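You operate a simulated robot arm through the tools that you are given. There is no shell and no other tool.

The job below is to be done with a simulated robot arm. You get a single attempt, and the scene is never put back.

JOB
Clamp pouch 92 in the grey holder and start it on port P4.
Fine: red tab on the red mark, knob tight, red clip on the red tab, black on black.

Only the result counts: the job must be done as asked and must still hold three seconds after the hand-in. Knocking over, shifting, dropping, spilling or breaking anything else fails it.

ROBOT AND FRAMES
A 7-joint arm with a two-finger parallel gripper, fixed in place. Base frame: the origin is at the foot of the arm, x ahead of it, y to its left, z up. Lengths are in m, angles in degrees, forces in N, time in s.
With the tool pointing down near the work surface it reaches from about 0.44 to 0.92 m from the base axis. Its first joint turns from -143.0 to 143.0 degrees. Payload 3 kg.
The TCP is the grasp point between the finger pads, 0.03 m short of the fingertips. In the tool frame z runs along the fingers and y along their closing line. The gripper opens to 0.094 m. The fingers are 0.028 m wide and 0.01 m thick; the gripper's body (0.05 by 0.096 m) begins 0.055 m behind the TCP.
Orientation is told as [roll, pitch, yaw] about the base's x, y, z axes, in that order, counted from this pose: with the fingers straight down and closing along the base's y, the tool's x points along the base's -x, its y along +y and its z along -z.

CONTROLS
- The arm moves only by the tool servo_tool. Its argument "steps" is a list that holds one entry, the list of rows, each a list of 7 numbers: the gripper command, from -1 (shut) to 1 (fully open), values between in proportion, then the shift along the tool's x, y, z in units of 50 mm (1.0 is 50 mm), then the turn, a rotation vector about the tool's x, y, z in units of 8 degrees (1.0 is 8 degrees). In form: [[[fingers, tx, ty, tz, ax, ay, az], ...]]. A call has 1 to 20 rows; each row shifts and turns the commanded pose from where the row before left it, along the tool's axes as they then stand. A call with a number of a shift or a turn outside -1 to 1 is refused whole. A row lasts 0.2 s, in which the tool goes at most 0.05 m and 8.6 degrees; a call with a longer step from one row to the next is refused whole, and so is a gripper value outside its range. Where a pose cannot be reached the arm comes as near as it can. A force on the tool above 90 N (or 10 N above the force at the start of the call, whichever is more), or a blocked arm, ends the call early, and 0.2 s more pass. The fingers move at their own pace (about 0.072 m/s each) and stop on an object; they squeeze with about 27 N. The grip force told is the motor's: it shows also when the fingers shut on nothing. Time passes only in rows, and 0.2 s behind the last, so rows that do not move let the fingers close. The reply holds the time, the measured pose of the TCP, the force on the tool along the base axes, the opening and the grip force, in the units named above and with some noise, with the torque about the TCP (base axes, N m) and any sound that the robot's microphone picked up, and new pictures: "pictures" is both (left out), scene, wrist or none.
- Cameras (640 x 400 px; columns grow to the right, rows downward): "scene" is fixed at [0.2218, 0.4985, 1.3928]; the picture's right is [-0.89, -0.45, 0.00], its down [-0.23, 0.45, -0.86] and it looks along [0.39, -0.77, -0.51] (base axes); focal length 214 px, centre (320, 200). "wrist" rides on the gripper at [0.076, 0.014, -0.103] in the tool frame; the picture's right is [-0.18, 0.98, 0.00], its down [-0.75, -0.14, -0.64] and it looks along [-0.63, -0.12, 0.77] (tool axes); focal length 243 px, centre (320, 200). There is no depth. A picture from a camera that has moved, and an enlarged one, comes with that camera's place and axes in the base frame and with its lens.
- inspect(camera, box): a new picture of the part [left, top, right, bottom] of that camera's present view, enlarged. No time passes.
- job_done(): hands the job in; it is judged then, once.

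Nothing tells you positions but the pictures and the camera data. Unless the task says otherwise, let go and move clear before handing in.

The tools are called after "Request:" by a JSON object that holds its "api" and its "payload". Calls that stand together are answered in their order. servo_tool: Moves the arm, as the interface text tells. Its arguments: {"type":"object","properties":{"steps":{"type":"array","items":{"type":"array","items":{"type":"array","items":{"type":"number"}}}},"pictures":{"type":"string","enum":["both","scene","wrist","none"]}},"required":["steps"]} The other tools are called the same way: inspect (camera, box) takes an enlarged picture of a part of a camera's view; job_done () hands the job in.

At the start:

```text
clock: 0.0
ee_pos: [0.3068, 0.3292, 1.3082]
ee_rot: [0.1, 0.0, 0.0]
ft_force: [0.7, 0.4, 0.0]
ft_torque: [0.02, 0.02, 0.03]
opening: 0.0936
finger_force: 0.0
```

scene: 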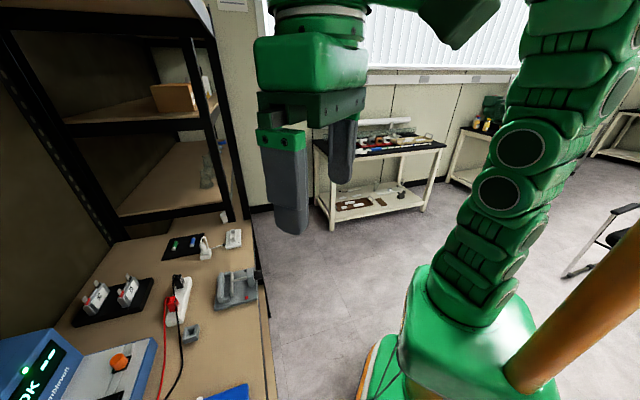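
wrist: 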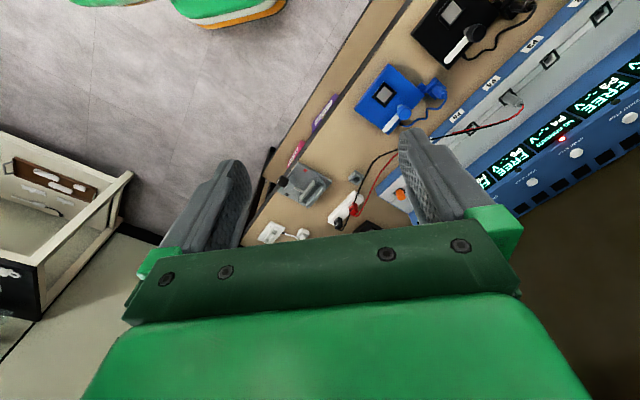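

I see a bench to the arm's front-left with a grey holder, a blue station, a channel unit with ports, leads with clips and pouches. I'll take enlarged views first to identify everything.

Request:
{"api": "inspect", "payload": {"camera": "scene", "box": [0, 220, 280, 400]}}

Request:
{"api": "inspect", "payload": {"camera": "wrist", "box": [240, 120, 440, 245]}}

Request:
{"api": "inspect", "payload": {"camera": "wrist", "box": [400, 0, 640, 200]}}

Request:
{"api": "inspect", "payload": {"camera": "scene", "box": [70, 220, 270, 345]}}

```text
2.22 times, centred on (140, 310) of scene
camera zoom: at [0.2218, 0.4985, 1.3928], right [-0.89, -0.45, 0.0], down [-0.23, 0.45, -0.86], along [0.39, -0.77, -0.51], focal length 477 px, centre (720, -44)
```

zoom: 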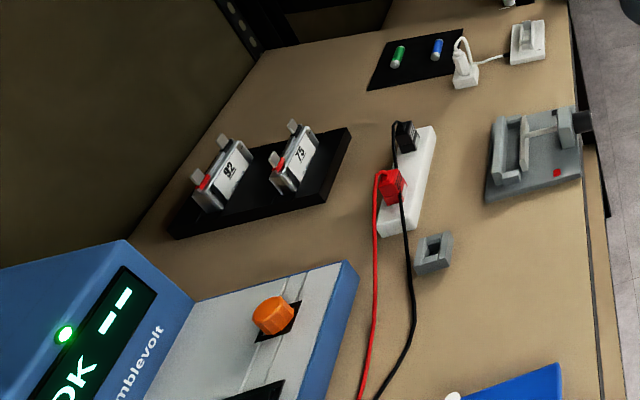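

```text
3.20 times, centred on (340, 182) of wrist
camera zoom: at [0.231, 0.344, 1.4109], right [0.18, 0.98, 0.0], down [0.76, -0.14, 0.64], along [0.63, -0.12, -0.77], focal length 776 px, centre (256, 256)
```

zoom: 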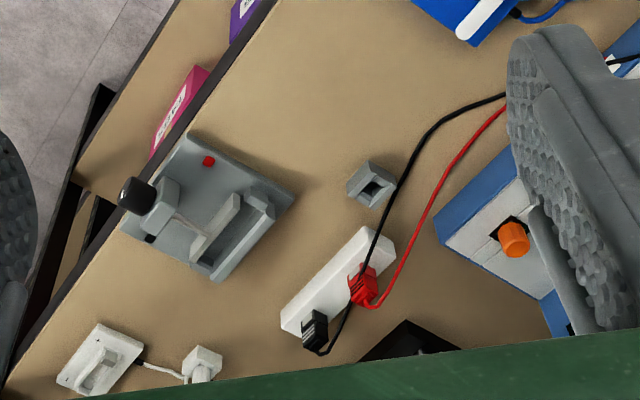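

```text
2.00 times, centred on (520, 100) of wrist
camera zoom: at [0.231, 0.344, 1.4109], right [0.18, 0.98, 0.0], down [0.76, -0.14, 0.64], along [0.63, -0.12, -0.77], focal length 485 px, centre (-80, 400)
```

zoom: 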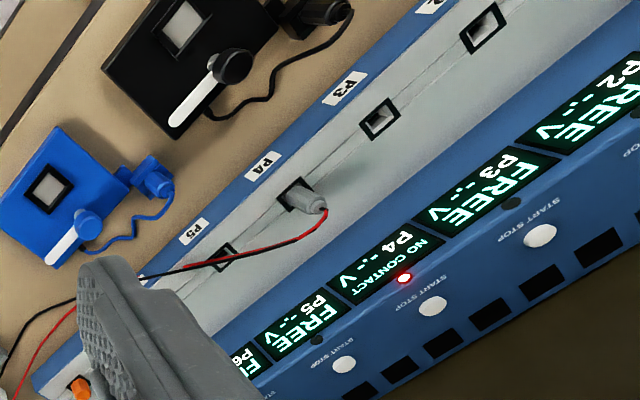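

```text
3.20 times, centred on (170, 282) of scene
camera zoom: at [0.2218, 0.4985, 1.3928], right [-0.89, -0.45, 0.0], down [-0.23, 0.45, -0.86], along [0.39, -0.77, -0.51], focal length 686 px, centre (800, -64)
```

zoom: 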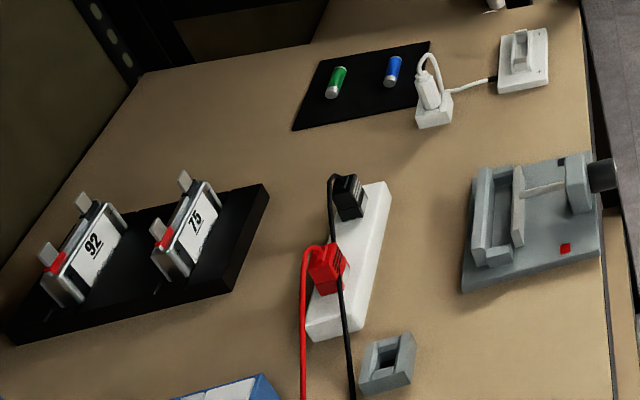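

The holder (about x 0.61, y 0.22, z 0.79), the clip block (0.76, 0.35), the pouch rack farther out and the port unit at the back all sit on a bench turned about 45° to the base. I'll turn the tool 45° to look along the bench and get better sight lines.

Request:
{"api": "servo_tool", "payload": {"steps": [[[1, 0, 0, 0, 0, 0, -0.94], [1, 0, 0, 0, 0, 0, -0.94], [1, 0, 0, 0, 0, 0, -0.94], [1, 0, 0, 0, 0, 0, -0.94], [1, 0, 0, 0, 0, 0, -0.94], [1, 0, 0, 0, 0, 0, -0.94]]], "pictures": "both"}}

```text
clock: 1.4
ee_pos: [0.3083, 0.3291, 1.3079]
ee_rot: [1.0, 0.1, 45.2]
ft_force: [-0.2, 0.2, 0.1]
ft_torque: [-0.03, 0.01, 0.02]
opening: 0.0937
finger_force: 0.0
camera wrist: at [0.2457, 0.2844, 1.4105], right [-0.57, 0.82, 0.01], down [0.64, 0.43, 0.64], along [0.52, 0.37, -0.77], focal length 243 px, centre (320, 200)
```

scene: 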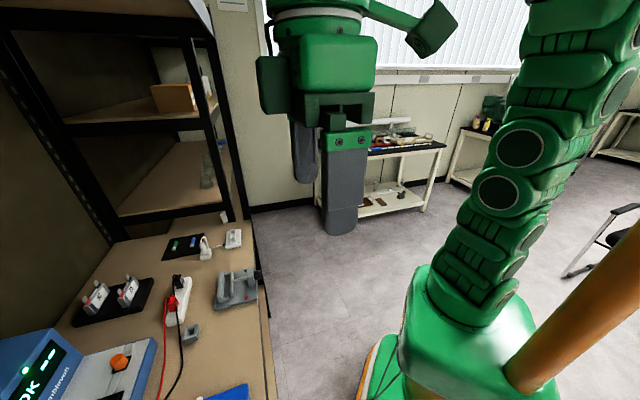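
wrist: 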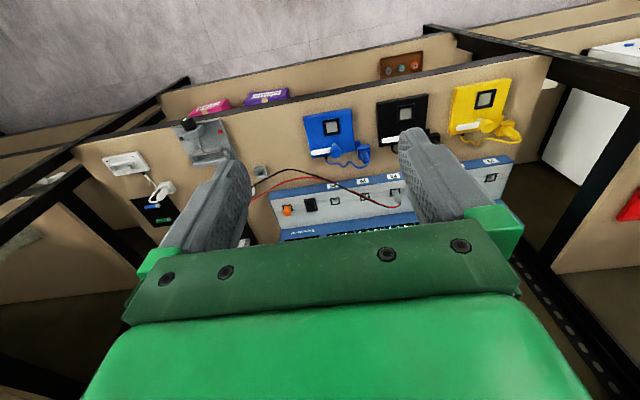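

The turned view shows the whole bench: holder at near right, coloured modules on the left, port unit at the back. I'll tilt the tool outward to bring the rack and unit into the open half of the wrist picture.

Request:
{"api": "servo_tool", "payload": {"steps": [[[1, 0, 0, 0, 0, -1, 0], [1, 0, 0, 0, 0, -1, 0], [1, 0, 0, 0, 0, -1, 0]]], "pictures": "wrist"}}

```text
clock: 2.2
ee_pos: [0.3018, 0.3297, 1.3114]
ee_rot: [3.2, -24.1, 44.6]
ft_force: [-0.9, 0.4, -0.5]
ft_torque: [0.01, 0.01, 0.0]
opening: 0.0941
finger_force: 0.1
camera wrist: at [0.2173, 0.2579, 1.3742], right [-0.59, 0.8, 0.13], down [0.43, 0.17, 0.89], along [0.69, 0.57, -0.45], focal length 243 px, centre (320, 200)
```

wrist: 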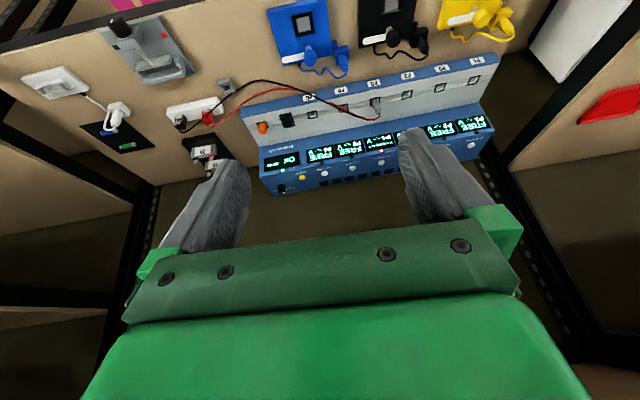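

Now the whole unit, rack and clips are visible. I'll enlarge the key parts.

Request:
{"api": "inspect", "payload": {"camera": "wrist", "box": [240, 80, 400, 200]}}

Request:
{"api": "inspect", "payload": {"camera": "wrist", "box": [360, 40, 520, 160]}}

Request:
{"api": "inspect", "payload": {"camera": "wrist", "box": [90, 60, 250, 180]}}

Request:
{"api": "inspect", "payload": {"camera": "wrist", "box": [90, 0, 220, 90]}}

```text
3.33 times, centred on (320, 140) of wrist
camera zoom: at [0.2173, 0.2579, 1.3742], right [-0.59, 0.8, 0.13], down [0.43, 0.17, 0.89], along [0.69, 0.57, -0.45], focal length 809 px, centre (320, 400)
```

zoom: 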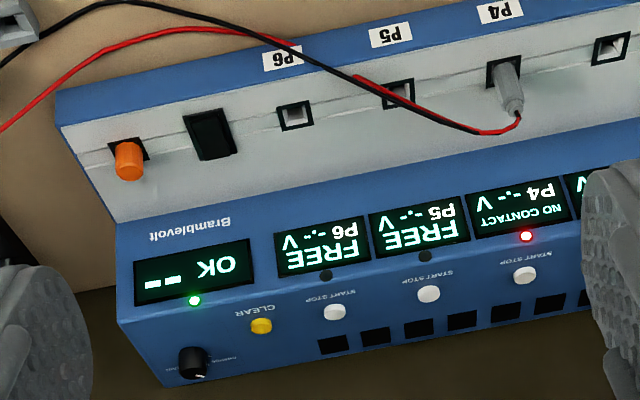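

```text
3.33 times, centred on (440, 100) of wrist
camera zoom: at [0.2173, 0.2579, 1.3742], right [-0.59, 0.8, 0.13], down [0.43, 0.17, 0.89], along [0.69, 0.57, -0.45], focal length 809 px, centre (-80, 533)
```

zoom: 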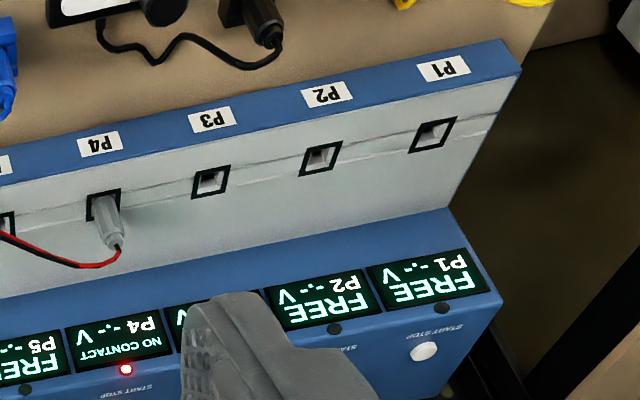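

```text
3.33 times, centred on (170, 120) of wrist
camera zoom: at [0.2173, 0.2579, 1.3742], right [-0.59, 0.8, 0.13], down [0.43, 0.17, 0.89], along [0.69, 0.57, -0.45], focal length 809 px, centre (820, 467)
```

zoom: 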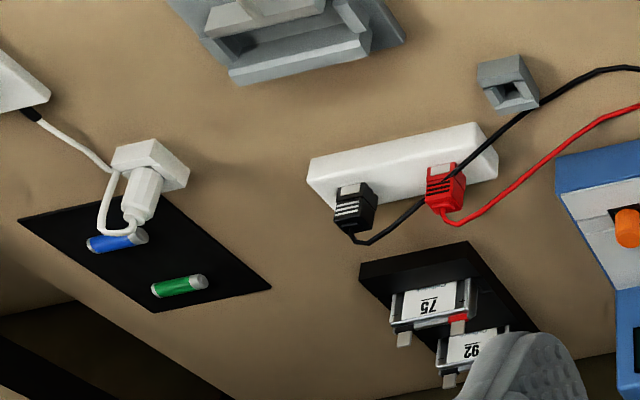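

```text
4.44 times, centred on (155, 45) of wrist
camera zoom: at [0.2173, 0.2579, 1.3742], right [-0.59, 0.8, 0.13], down [0.43, 0.17, 0.89], along [0.69, 0.57, -0.45], focal length 1078 px, centre (1053, 889)
```

zoom: 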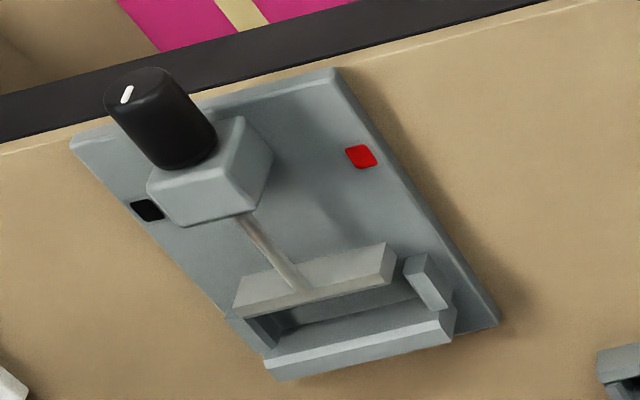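

The port unit reads "P4 NO CONTACT" with its plug already in. The holder has its knob facing the robot, the red mark at left and the black mark at right, and the pouches stand in the rack with their red tabs to the left. I'll move in for a closer look at the rack, keeping the tilt.

Request:
{"api": "servo_tool", "payload": {"steps": [[[1, -0.349, -0.578, 0.539, 0, 0, 0], [1, -0.349, -0.578, 0.539, 0, 0, 0], [1, -0.349, -0.578, 0.539, 0, 0, 0], [1, -0.349, -0.578, 0.539, 0, 0, 0], [1, -0.349, -0.578, 0.539, 0, 0, 0], [1, -0.349, -0.578, 0.539, 0, 0, 0], [1, -0.349, -0.578, 0.539, 0, 0, 0], [1, -0.349, -0.578, 0.539, 0, 0, 0], [1, -0.349, -0.578, 0.539, 0, 0, 0], [1, -0.349, -0.578, 0.539, 0, 0, 0], [1, -0.349, -0.578, 0.539, 0, 0, 0], [1, -0.349, -0.578, 0.539, 0, 0, 0], [1, -0.349, -0.578, 0.539, 0, 0, 0], [1, 0, 0, 0, 0, 0, 0]]], "pictures": "both"}}

```text
clock: 5.2
ee_pos: [0.8189, 0.3136, 1.0774]
ee_rot: [0.2, -23.8, 45.0]
ft_force: [0.0, 0.0, 0.3]
ft_torque: [0.0, -0.02, -0.02]
opening: 0.094
finger_force: 0.0
camera wrist: at [0.7309, 0.2457, 1.1412], right [-0.58, 0.81, 0.08], down [0.4, 0.2, 0.89], along [0.71, 0.55, -0.45], focal length 243 px, centre (320, 200)
```

scene: 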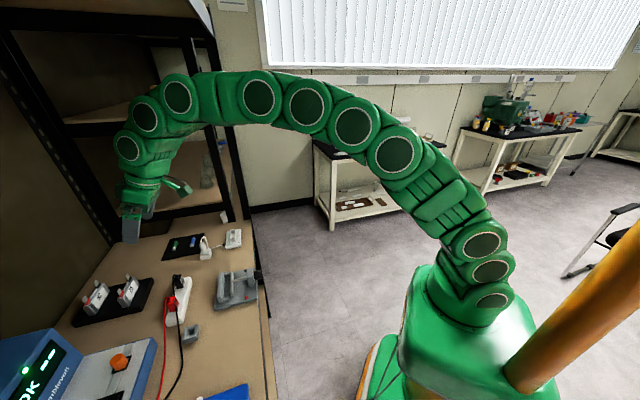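
wrist: 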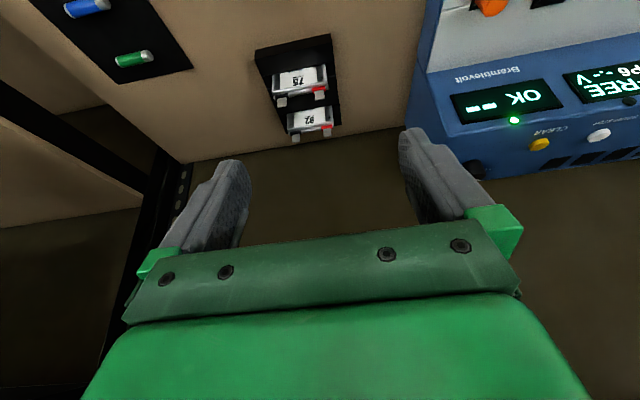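

The arm reaches over the rack nicely. Enlarging the pouches.

Request:
{"api": "inspect", "payload": {"camera": "wrist", "box": [240, 30, 360, 150]}}

Request:
{"api": "inspect", "payload": {"camera": "scene", "box": [70, 260, 160, 330]}}

Request:
{"api": "inspect", "payload": {"camera": "wrist", "box": [440, 60, 640, 180]}}

```text
3.33 times, centred on (300, 90) of wrist
camera zoom: at [0.7309, 0.2457, 1.1412], right [-0.58, 0.81, 0.08], down [0.4, 0.2, 0.89], along [0.71, 0.55, -0.45], focal length 809 px, centre (387, 567)
```

zoom: 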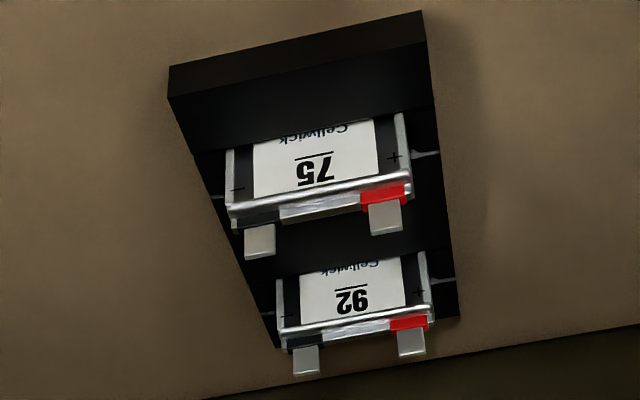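

```text
5.71 times, centred on (115, 295) of scene
camera zoom: at [0.2218, 0.4985, 1.3928], right [-0.89, -0.45, 0.0], down [-0.23, 0.45, -0.86], along [0.39, -0.77, -0.51], focal length 1226 px, centre (1491, -343)
```

zoom: 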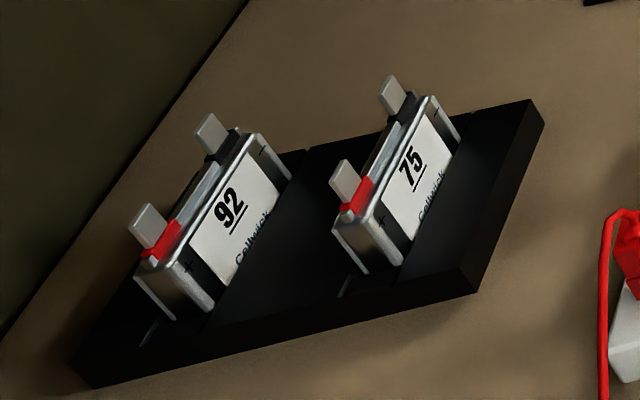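

```text
3.20 times, centred on (540, 120) of wrist
camera zoom: at [0.7309, 0.2457, 1.1412], right [-0.58, 0.81, 0.08], down [0.4, 0.2, 0.89], along [0.71, 0.55, -0.45], focal length 776 px, centre (-384, 456)
```

zoom: 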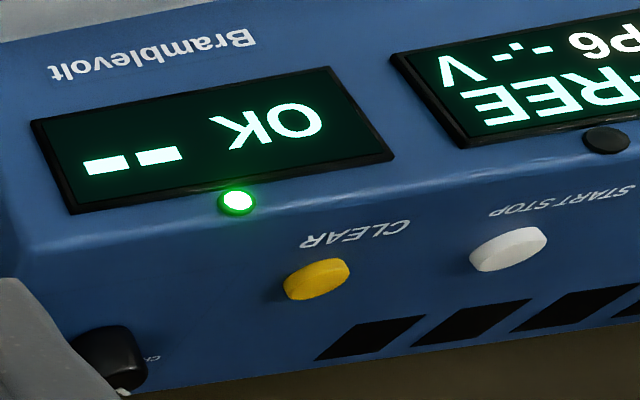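

Pouch 92 stands with its tabs at about n 1.01 m out along the bench, with the body about 80 mm wide and the red tab to the left. Next I'll look at the clips on their block from close range.

Request:
{"api": "servo_tool", "payload": {"steps": [[[1, 0.696, 0.447, 0.252, 0, 0, 0], [1, 0.696, 0.447, 0.252, 0, 0, 0], [1, 0.696, 0.447, 0.252, 0, 0, 0], [1, 0, 0, 0, 0, 0, 0]]], "pictures": "wrist"}}

Request:
{"api": "inspect", "payload": {"camera": "wrist", "box": [220, 20, 420, 160]}}

```text
clock: 6.2
ee_pos: [0.7149, 0.301, 1.0002]
ee_rot: [0.3, -23.9, 44.9]
ft_force: [0.2, 0.3, -0.8]
ft_torque: [-0.04, 0.0, 0.0]
opening: 0.0943
finger_force: 0.1
camera wrist: at [0.626, 0.2332, 1.0639], right [-0.58, 0.81, 0.08], down [0.4, 0.2, 0.89], along [0.71, 0.55, -0.45], focal length 243 px, centre (320, 200)
```

wrist: 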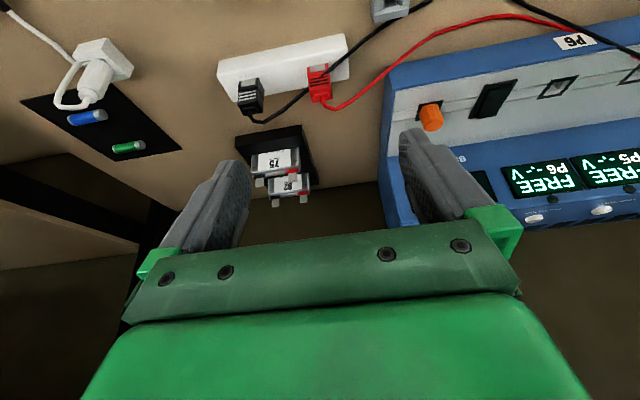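

```text
2.86 times, centred on (320, 90) of wrist
camera zoom: at [0.626, 0.2332, 1.0639], right [-0.58, 0.81, 0.08], down [0.4, 0.2, 0.89], along [0.71, 0.55, -0.45], focal length 693 px, centre (320, 514)
```

zoom: 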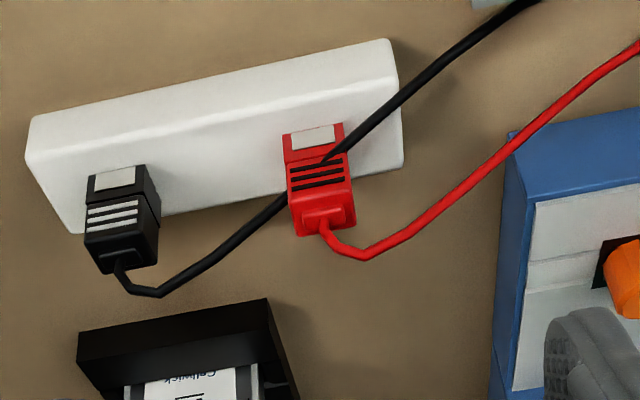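

The clips are upright push-on boots standing on the white block, cables leaving their tops. I'll zoom the fixed camera on the clips and the holder to triangulate.

Request:
{"api": "inspect", "payload": {"camera": "scene", "box": [155, 265, 215, 335]}}

Request:
{"api": "inspect", "payload": {"camera": "scene", "box": [205, 255, 275, 320]}}

Request:
{"api": "inspect", "payload": {"camera": "scene", "box": [0, 315, 170, 400]}}

Request:
{"api": "inspect", "payload": {"camera": "wrist", "box": [230, 50, 340, 130]}}

```text
5.71 times, centred on (185, 300) of scene
camera zoom: at [0.2218, 0.4985, 1.3928], right [-0.89, -0.45, 0.0], down [-0.23, 0.45, -0.86], along [0.39, -0.77, -0.51], focal length 1226 px, centre (1091, -371)
```

zoom: 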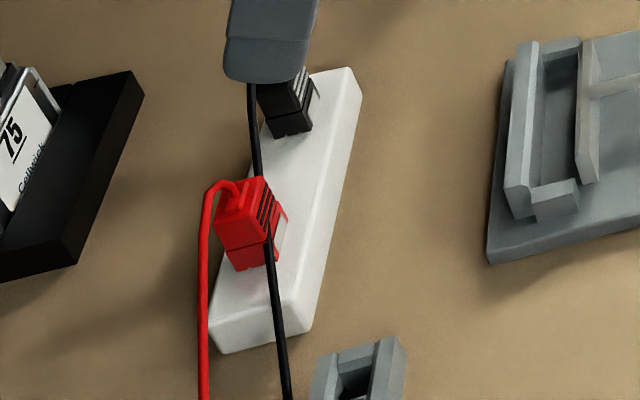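

```text
6.15 times, centred on (240, 288) of scene
camera zoom: at [0.2218, 0.4985, 1.3928], right [-0.89, -0.45, 0.0], down [-0.23, 0.45, -0.86], along [0.39, -0.77, -0.51], focal length 1320 px, centre (812, -338)
```

zoom: 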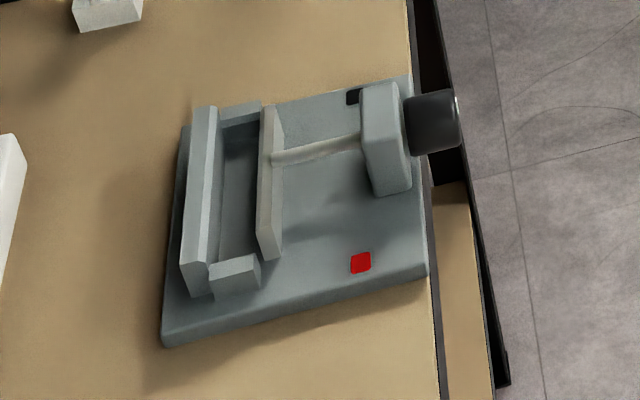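

```text
3.76 times, centred on (85, 358) of scene
camera zoom: at [0.2218, 0.4985, 1.3928], right [-0.89, -0.45, 0.0], down [-0.23, 0.45, -0.86], along [0.39, -0.77, -0.51], focal length 807 px, centre (1205, -393)
```

zoom: 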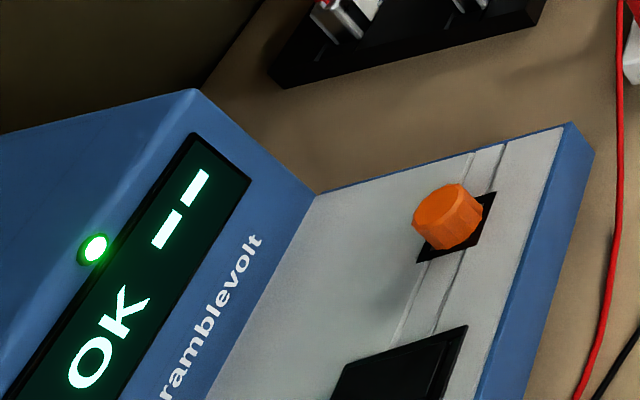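

```text
5.00 times, centred on (285, 90) of wrist
camera zoom: at [0.626, 0.2332, 1.0639], right [-0.58, 0.81, 0.08], down [0.4, 0.2, 0.89], along [0.71, 0.55, -0.45], focal length 1213 px, centre (495, 750)
```

zoom: 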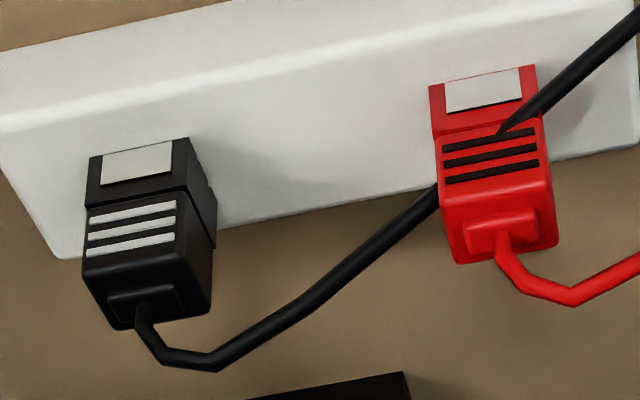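

Both clips stand squarely on the block, oriented like the bench. Now a close look at the holder.

Request:
{"api": "servo_tool", "payload": {"steps": [[[1, 0.694, -0.16, -0.31, 0, 0, 0], [1, 0.694, -0.16, -0.31, 0, 0, 0], [1, 0.694, -0.16, -0.31, 0, 0, 0], [1, 0.694, -0.16, -0.31, 0, 0, 0], [1, 0.694, -0.16, -0.31, 0, 0, 0], [1, 0, 0, 0, 0, 0, 0]]], "pictures": "wrist"}}

Request:
{"api": "inspect", "payload": {"camera": "wrist", "box": [230, 10, 390, 150]}}

Request:
{"api": "inspect", "payload": {"camera": "scene", "box": [155, 265, 215, 335]}}

```text
clock: 7.6
ee_pos: [0.6076, 0.1386, 1.0012]
ee_rot: [0.2, -23.9, 45.1]
ft_force: [0.5, -0.6, 0.1]
ft_torque: [0.02, 0.03, -0.01]
opening: 0.0938
finger_force: 0.0
camera wrist: at [0.5207, 0.0697, 1.0634], right [-0.58, 0.81, 0.08], down [0.4, 0.2, 0.89], along [0.71, 0.55, -0.45], focal length 243 px, centre (320, 200)
```

wrist: 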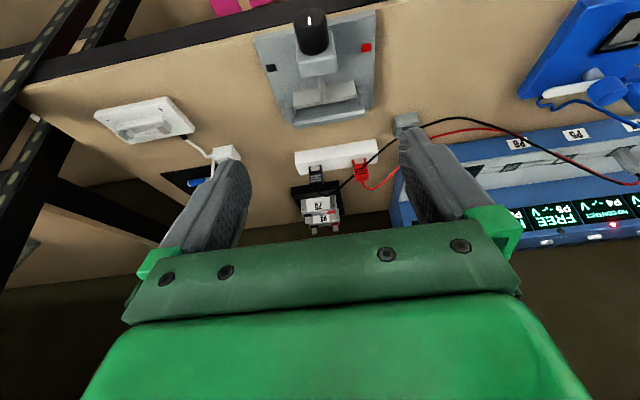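

```text
2.86 times, centred on (310, 80) of wrist
camera zoom: at [0.5207, 0.0697, 1.0634], right [-0.58, 0.81, 0.08], down [0.4, 0.2, 0.89], along [0.71, 0.55, -0.45], focal length 693 px, centre (349, 543)
```

zoom: 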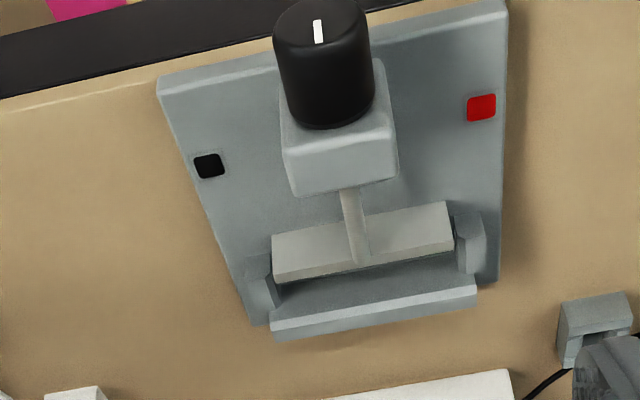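

```text
5.71 times, centred on (185, 300) of scene
camera zoom: at [0.2218, 0.4985, 1.3928], right [-0.89, -0.45, 0.0], down [-0.23, 0.45, -0.86], along [0.39, -0.77, -0.51], focal length 1226 px, centre (1091, -371)
```

zoom: 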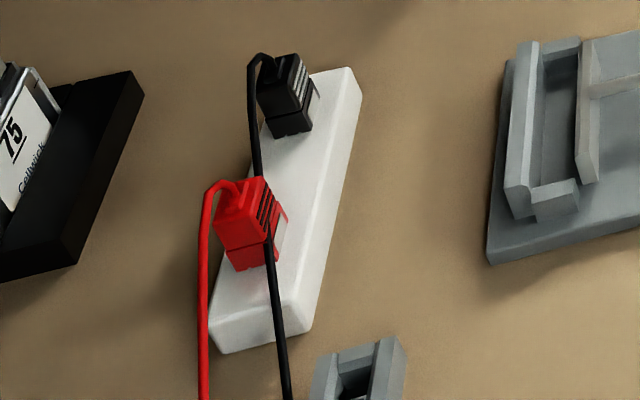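

The holder shows a fixed jaw with end blocks, a sliding jaw on a screw, and the knob over the bench edge with its white line up. I'll enlarge further for exact dimensions.

Request:
{"api": "inspect", "payload": {"camera": "wrist", "box": [280, 65, 380, 130]}}

Request:
{"api": "inspect", "payload": {"camera": "wrist", "box": [270, 0, 350, 60]}}

Request:
{"api": "inspect", "payload": {"camera": "scene", "box": [218, 262, 262, 306]}}

```text
6.15 times, centred on (330, 98) of wrist
camera zoom: at [0.5207, 0.0697, 1.0634], right [-0.58, 0.81, 0.08], down [0.4, 0.2, 0.89], along [0.71, 0.55, -0.45], focal length 1493 px, centre (258, 831)
```

zoom: 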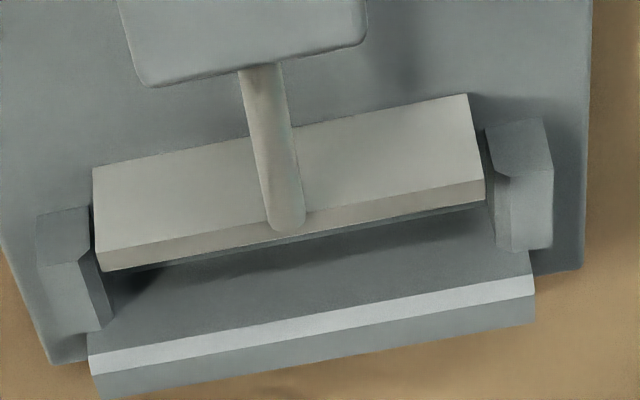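

```text
6.67 times, centred on (310, 30) of wrist
camera zoom: at [0.5207, 0.0697, 1.0634], right [-0.58, 0.81, 0.08], down [0.4, 0.2, 0.89], along [0.71, 0.55, -0.45], focal length 1618 px, centre (387, 1333)
```

zoom: 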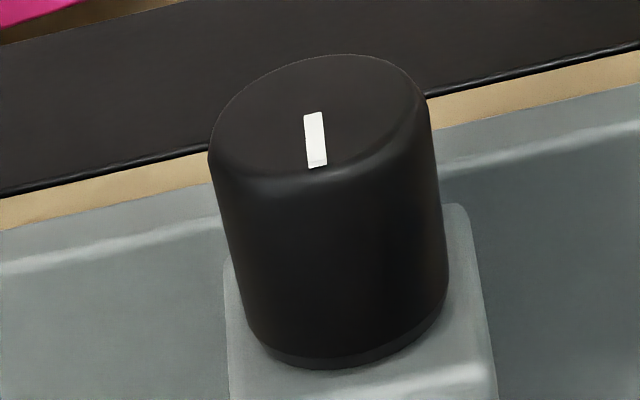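

```text
9.09 times, centred on (240, 284) of scene
camera zoom: at [0.2218, 0.4985, 1.3928], right [-0.89, -0.45, 0.0], down [-0.23, 0.45, -0.86], along [0.39, -0.77, -0.51], focal length 1950 px, centre (1047, -564)
```

zoom: 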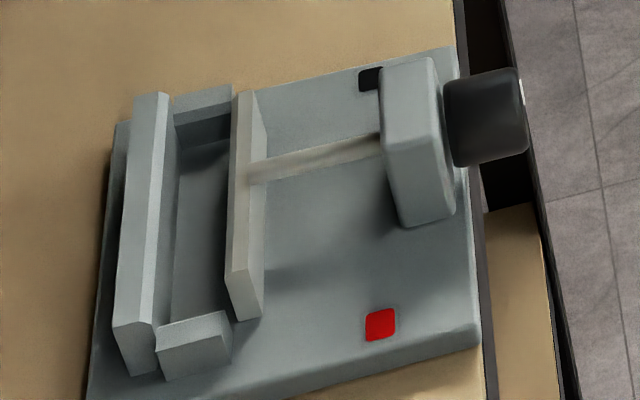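

Measurements so far: the slot sits between n 0.641 and 0.663, centred at e 0.331, about 90 mm long between its end blocks. The knob is 30 mm across with its axis at z 0.816. The pouch must be picked by its side edges with an outward tilt, so I'll tilt to 40° and test the reach above pouch 92.

Request:
{"api": "servo_tool", "payload": {"steps": [[[1, 0, 0, 0, 0, -1, 0], [1, 0, 0, 0, 0, -1, 0], [1, -0.662, -0.108, 0.556, 0, 0, 0], [1, -0.662, -0.108, 0.556, 0, 0, 0], [1, -0.662, -0.108, 0.556, 0, 0, 0], [1, -0.662, -0.108, 0.556, 0, 0, 0], [1, -0.662, -0.108, 0.556, 0, 0, 0], [1, -0.662, -0.108, 0.556, 0, 0, 0], [1, -0.662, -0.108, 0.556, 0, 0, 0], [1, -0.662, -0.108, 0.556, 0, 0, 0], [1, -0.662, -0.108, 0.556, 0, 0, 0], [1, -0.662, -0.108, 0.556, 0, 0, 0], [1, -0.662, -0.108, 0.556, 0, 0, 0], [1, 0, 0, 0, 0, 0, 0]]], "pictures": "both"}}

```text
clock: 10.6
ee_pos: [0.9626, 0.4261, 0.9946]
ee_rot: [0.2, -40.0, 44.9]
ft_force: [0.0, -0.6, -0.4]
ft_torque: [-0.01, 0.01, -0.04]
opening: 0.0942
finger_force: 0.1
out of reach, approached as far as the arm can: row 13
camera wrist: at [0.8642, 0.3476, 1.0241], right [-0.6, 0.79, 0.12], down [0.22, 0.02, 0.98], along [0.77, 0.61, -0.18], focal length 243 px, centre (320, 200)
```

scene: 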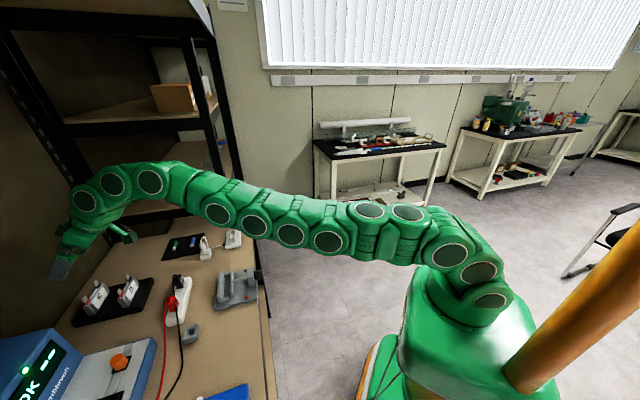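
wrist: 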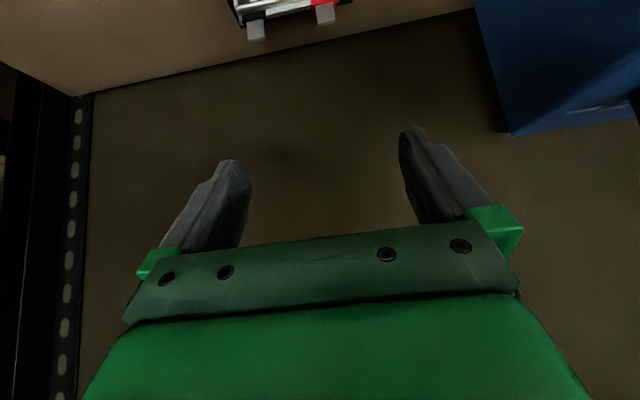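

At this height the reach stops about 2 cm short. The arm should reach farther lower down, so I'll drop part way, well above the tabs, and check.

Request:
{"api": "servo_tool", "payload": {"steps": [[[1, 0.482, 0, 0.575, 0, 0, 0], [1, 0.482, 0, 0.575, 0, 0, 0], [1, 0, 0, 0, 0, 0, 0]]], "pictures": "wrist"}}

```text
clock: 11.4
ee_pos: [0.9606, 0.4261, 0.9184]
ee_rot: [0.2, -39.9, 45.0]
ft_force: [-0.4, -0.1, 0.0]
ft_torque: [0.01, -0.01, 0.01]
opening: 0.094
finger_force: 0.2
camera wrist: at [0.8647, 0.348, 0.948], right [-0.6, 0.79, 0.12], down [0.22, 0.02, 0.98], along [0.77, 0.61, -0.18], focal length 243 px, centre (320, 200)
```

wrist: 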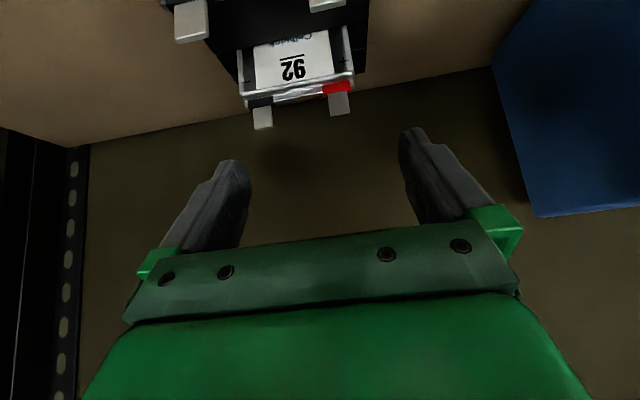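

Request:
{"api": "inspect", "payload": {"camera": "wrist", "box": [200, 0, 400, 140]}}

Request:
{"api": "inspect", "payload": {"camera": "scene", "box": [40, 230, 160, 330]}}

```text
2.86 times, centred on (300, 70) of wrist
camera zoom: at [0.8647, 0.348, 0.948], right [-0.6, 0.79, 0.12], down [0.22, 0.02, 0.98], along [0.77, 0.61, -0.18], focal length 693 px, centre (377, 571)
```

zoom: 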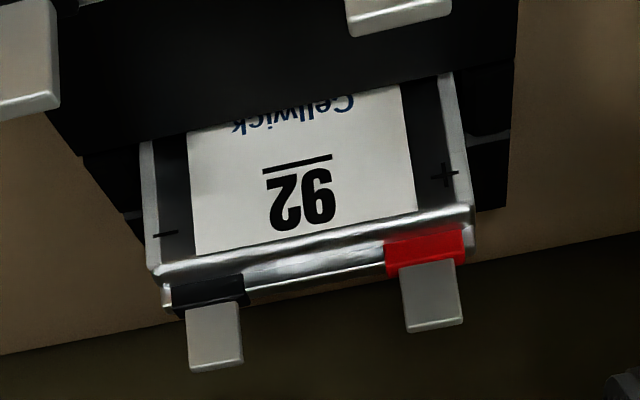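

```text
4.00 times, centred on (100, 280) of scene
camera zoom: at [0.2218, 0.4985, 1.3928], right [-0.89, -0.45, 0.0], down [-0.23, 0.45, -0.86], along [0.39, -0.77, -0.51], focal length 858 px, centre (1200, -120)
```

zoom: 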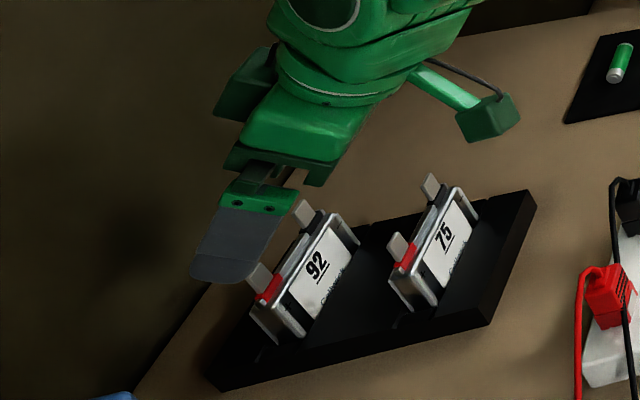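

Now the pouch edges read e 0.350–0.428 and the tabs 0.362/0.418, so the centre is at e 0.390. I'll slide over it and lower to just above the body, fingers straddling its sides.

Request:
{"api": "servo_tool", "payload": {"steps": [[[1, 0.117, -0.12, 0.49, 0, 0, 0], [1, 0.117, -0.12, 0.49, 0, 0, 0], [1, 0, 0, 0, 0, 0, 0]]], "pictures": "both"}}

Request:
{"api": "inspect", "payload": {"camera": "scene", "box": [40, 230, 160, 330]}}

Request:
{"api": "inspect", "payload": {"camera": "wrist", "box": [200, 60, 440, 220]}}

```text
clock: 12.2
ee_pos: [0.9725, 0.4265, 0.881]
ee_rot: [0.2, -39.9, 45.0]
ft_force: [-0.1, 0.2, -0.5]
ft_torque: [0.02, 0.0, 0.0]
opening: 0.094
finger_force: 0.1
out of reach, approached as far as the arm can: row 2
camera wrist: at [0.8757, 0.3492, 0.91], right [-0.6, 0.79, 0.12], down [0.22, 0.02, 0.98], along [0.77, 0.61, -0.18], focal length 243 px, centre (320, 200)
```

scene: 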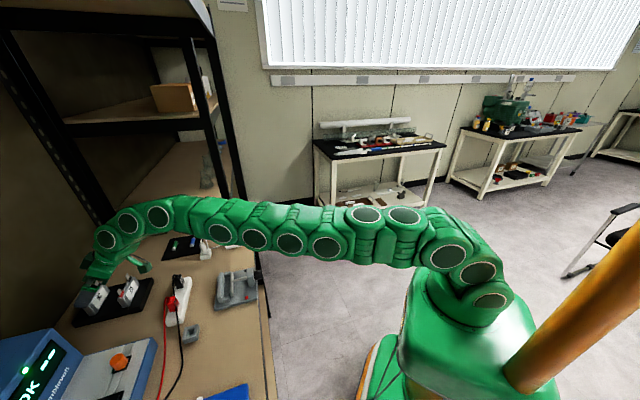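
wrist: 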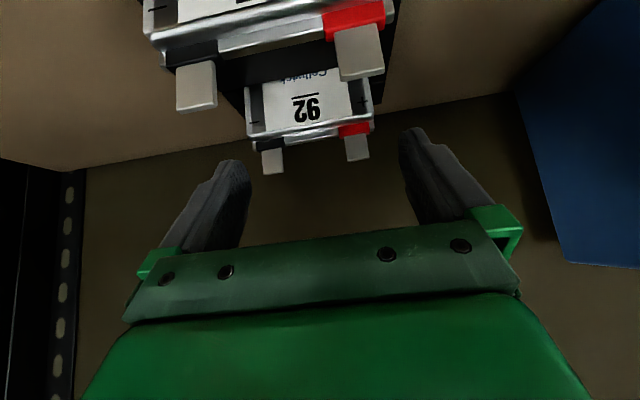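

```text
4.00 times, centred on (100, 280) of scene
camera zoom: at [0.2218, 0.4985, 1.3928], right [-0.89, -0.45, 0.0], down [-0.23, 0.45, -0.86], along [0.39, -0.77, -0.51], focal length 858 px, centre (1200, -120)
```

zoom: 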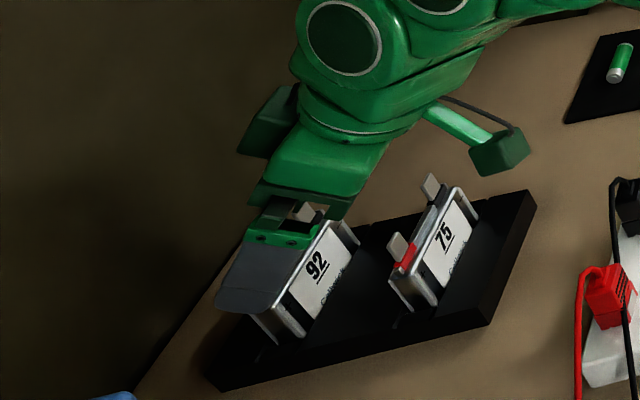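

```text
2.50 times, centred on (320, 140) of wrist
camera zoom: at [0.8757, 0.3492, 0.91], right [-0.6, 0.79, 0.12], down [0.22, 0.02, 0.98], along [0.77, 0.61, -0.18], focal length 606 px, centre (320, 350)
```

zoom: 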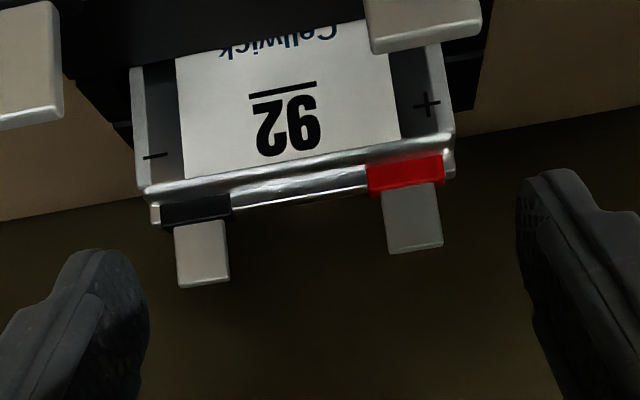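

Reach stops about 1 cm short at 40°, so I'll tilt 5° more, advance, and check before going down.

Request:
{"api": "servo_tool", "payload": {"steps": [[[1, 0, 0, 0, 0, -0.625, 0], [1, -0.156, -0.06, 0.156, 0, 0, 0], [1, 0, 0, 0, 0, 0, 0]]], "pictures": "wrist"}}

Request:
{"api": "inspect", "payload": {"camera": "wrist", "box": [200, 60, 440, 220]}}

```text
clock: 13.0
ee_pos: [0.9826, 0.4333, 0.8811]
ee_rot: [0.1, -44.9, 44.9]
ft_force: [0.5, 0.5, 0.2]
ft_torque: [0.01, 0.0, -0.01]
opening: 0.0942
finger_force: 0.1
camera wrist: at [0.8849, 0.3542, 0.8994], right [-0.6, 0.79, 0.13], down [0.16, -0.04, 0.99], along [0.78, 0.62, -0.1], focal length 243 px, centre (320, 200)
```

wrist: 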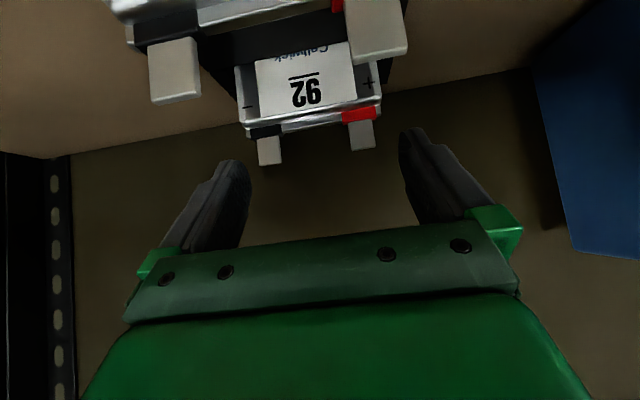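

```text
2.50 times, centred on (320, 140) of wrist
camera zoom: at [0.8849, 0.3542, 0.8994], right [-0.6, 0.79, 0.13], down [0.16, -0.04, 0.99], along [0.78, 0.62, -0.1], focal length 606 px, centre (320, 350)
```

zoom: 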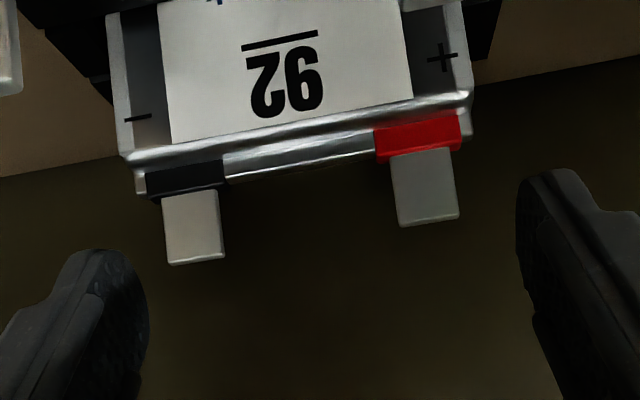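

The fingers now straddle the pouch, TCP at n 1.001, e 0.388. I'll descend 39 mm straight down with force watch, still open.

Request:
{"api": "servo_tool", "payload": {"steps": [[[1, 0.276, -0.014, 0.276, 0, 0, 0], [1, 0.276, -0.014, 0.276, 0, 0, 0], [1, 0, 0, 0, 0, 0, 0]]], "pictures": "both"}}

Request:
{"api": "inspect", "payload": {"camera": "scene", "box": [60, 240, 160, 330]}}

Request:
{"api": "inspect", "payload": {"camera": "wrist", "box": [200, 60, 440, 220]}}

```text
clock: 13.8
ee_pos: [0.9841, 0.4319, 0.843]
ee_rot: [0.1, -45.0, 44.9]
ft_force: [-0.1, 0.5, -0.1]
ft_torque: [-0.04, -0.01, -0.01]
opening: 0.0941
finger_force: 0.0
camera wrist: at [0.8863, 0.3526, 0.8618], right [-0.6, 0.79, 0.13], down [0.16, -0.05, 0.99], along [0.78, 0.62, -0.1], focal length 243 px, centre (320, 200)
```

scene: 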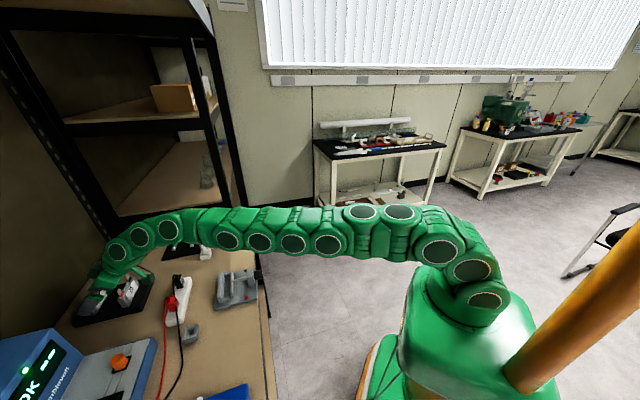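
wrist: 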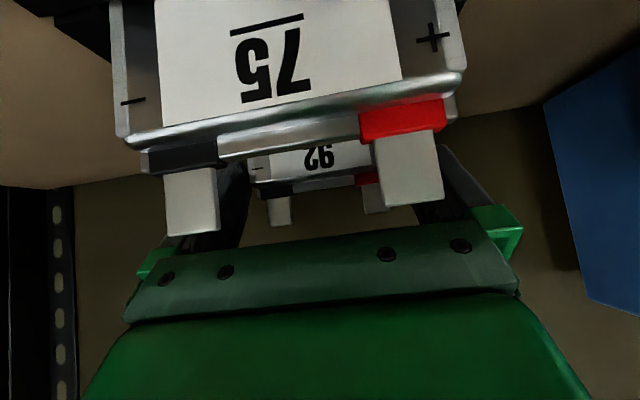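

```text
4.44 times, centred on (110, 285) of scene
camera zoom: at [0.2218, 0.4985, 1.3928], right [-0.89, -0.45, 0.0], down [-0.23, 0.45, -0.86], along [0.39, -0.77, -0.51], focal length 953 px, centre (1253, -178)
```

zoom: 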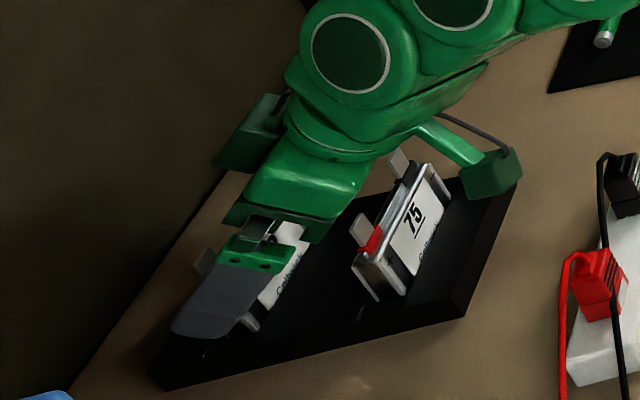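

```text
2.50 times, centred on (320, 140) of wrist
camera zoom: at [0.8863, 0.3526, 0.8618], right [-0.6, 0.79, 0.13], down [0.16, -0.05, 0.99], along [0.78, 0.62, -0.1], focal length 606 px, centre (320, 350)
```

zoom: 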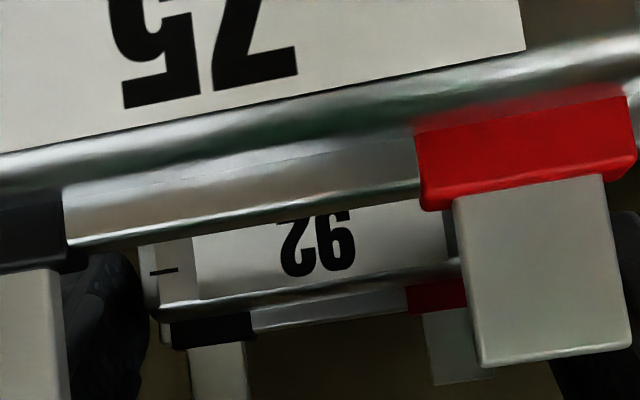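

The fingers are around pouch 92's sides with no contact force. Closing now.

Request:
{"api": "servo_tool", "payload": {"steps": [[[-1, 0, 0, 0, 0, 0, 0], [-1, 0, 0, 0, 0, 0, 0], [-1, 0, 0, 0, 0, 0, 0]]], "pictures": "both"}}

Request:
{"api": "inspect", "payload": {"camera": "scene", "box": [60, 240, 160, 330]}}

Request:
{"api": "inspect", "payload": {"camera": "wrist", "box": [200, 60, 440, 220]}}

```text
clock: 14.6
ee_pos: [0.9858, 0.4319, 0.8428]
ee_rot: [0.1, -45.0, 44.9]
ft_force: [0.7, 0.2, 2.8]
ft_torque: [0.06, -0.07, -0.03]
opening: 0.0837
finger_force: 26.6
camera wrist: at [0.8863, 0.3527, 0.8618], right [-0.6, 0.79, 0.13], down [0.16, -0.05, 0.99], along [0.78, 0.62, -0.1], focal length 243 px, centre (320, 200)
```

scene: 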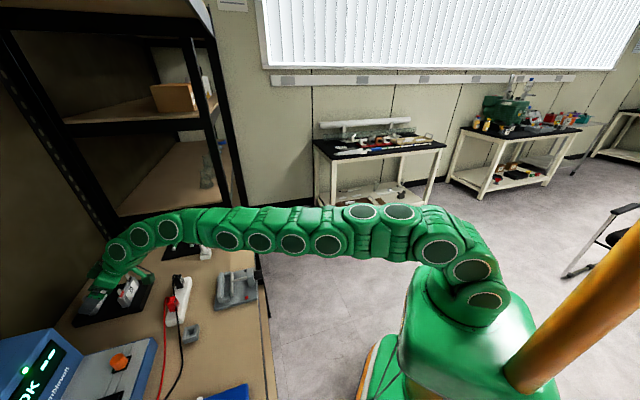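
wrist: 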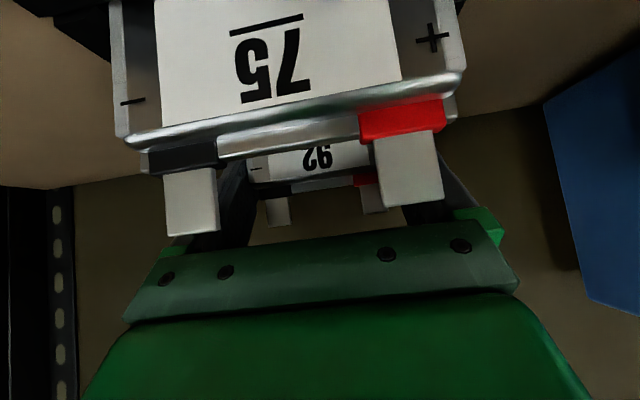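

```text
4.44 times, centred on (110, 285) of scene
camera zoom: at [0.2218, 0.4985, 1.3928], right [-0.89, -0.45, 0.0], down [-0.23, 0.45, -0.86], along [0.39, -0.77, -0.51], focal length 953 px, centre (1253, -178)
```

zoom: 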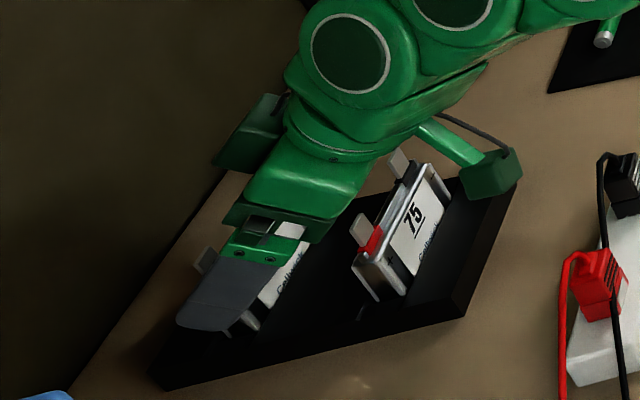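

```text
2.50 times, centred on (320, 140) of wrist
camera zoom: at [0.8863, 0.3527, 0.8618], right [-0.6, 0.79, 0.13], down [0.16, -0.05, 0.99], along [0.78, 0.62, -0.1], focal length 606 px, centre (320, 350)
```

zoom: 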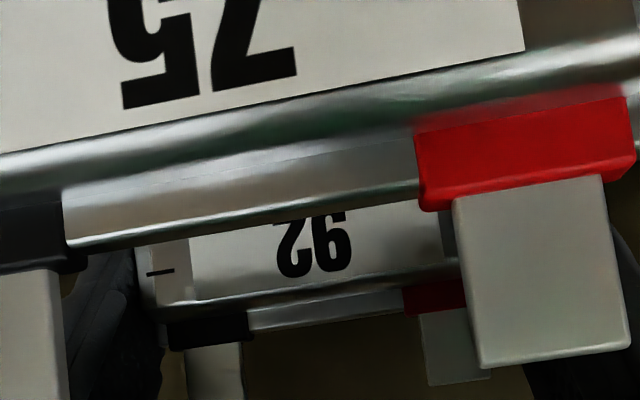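

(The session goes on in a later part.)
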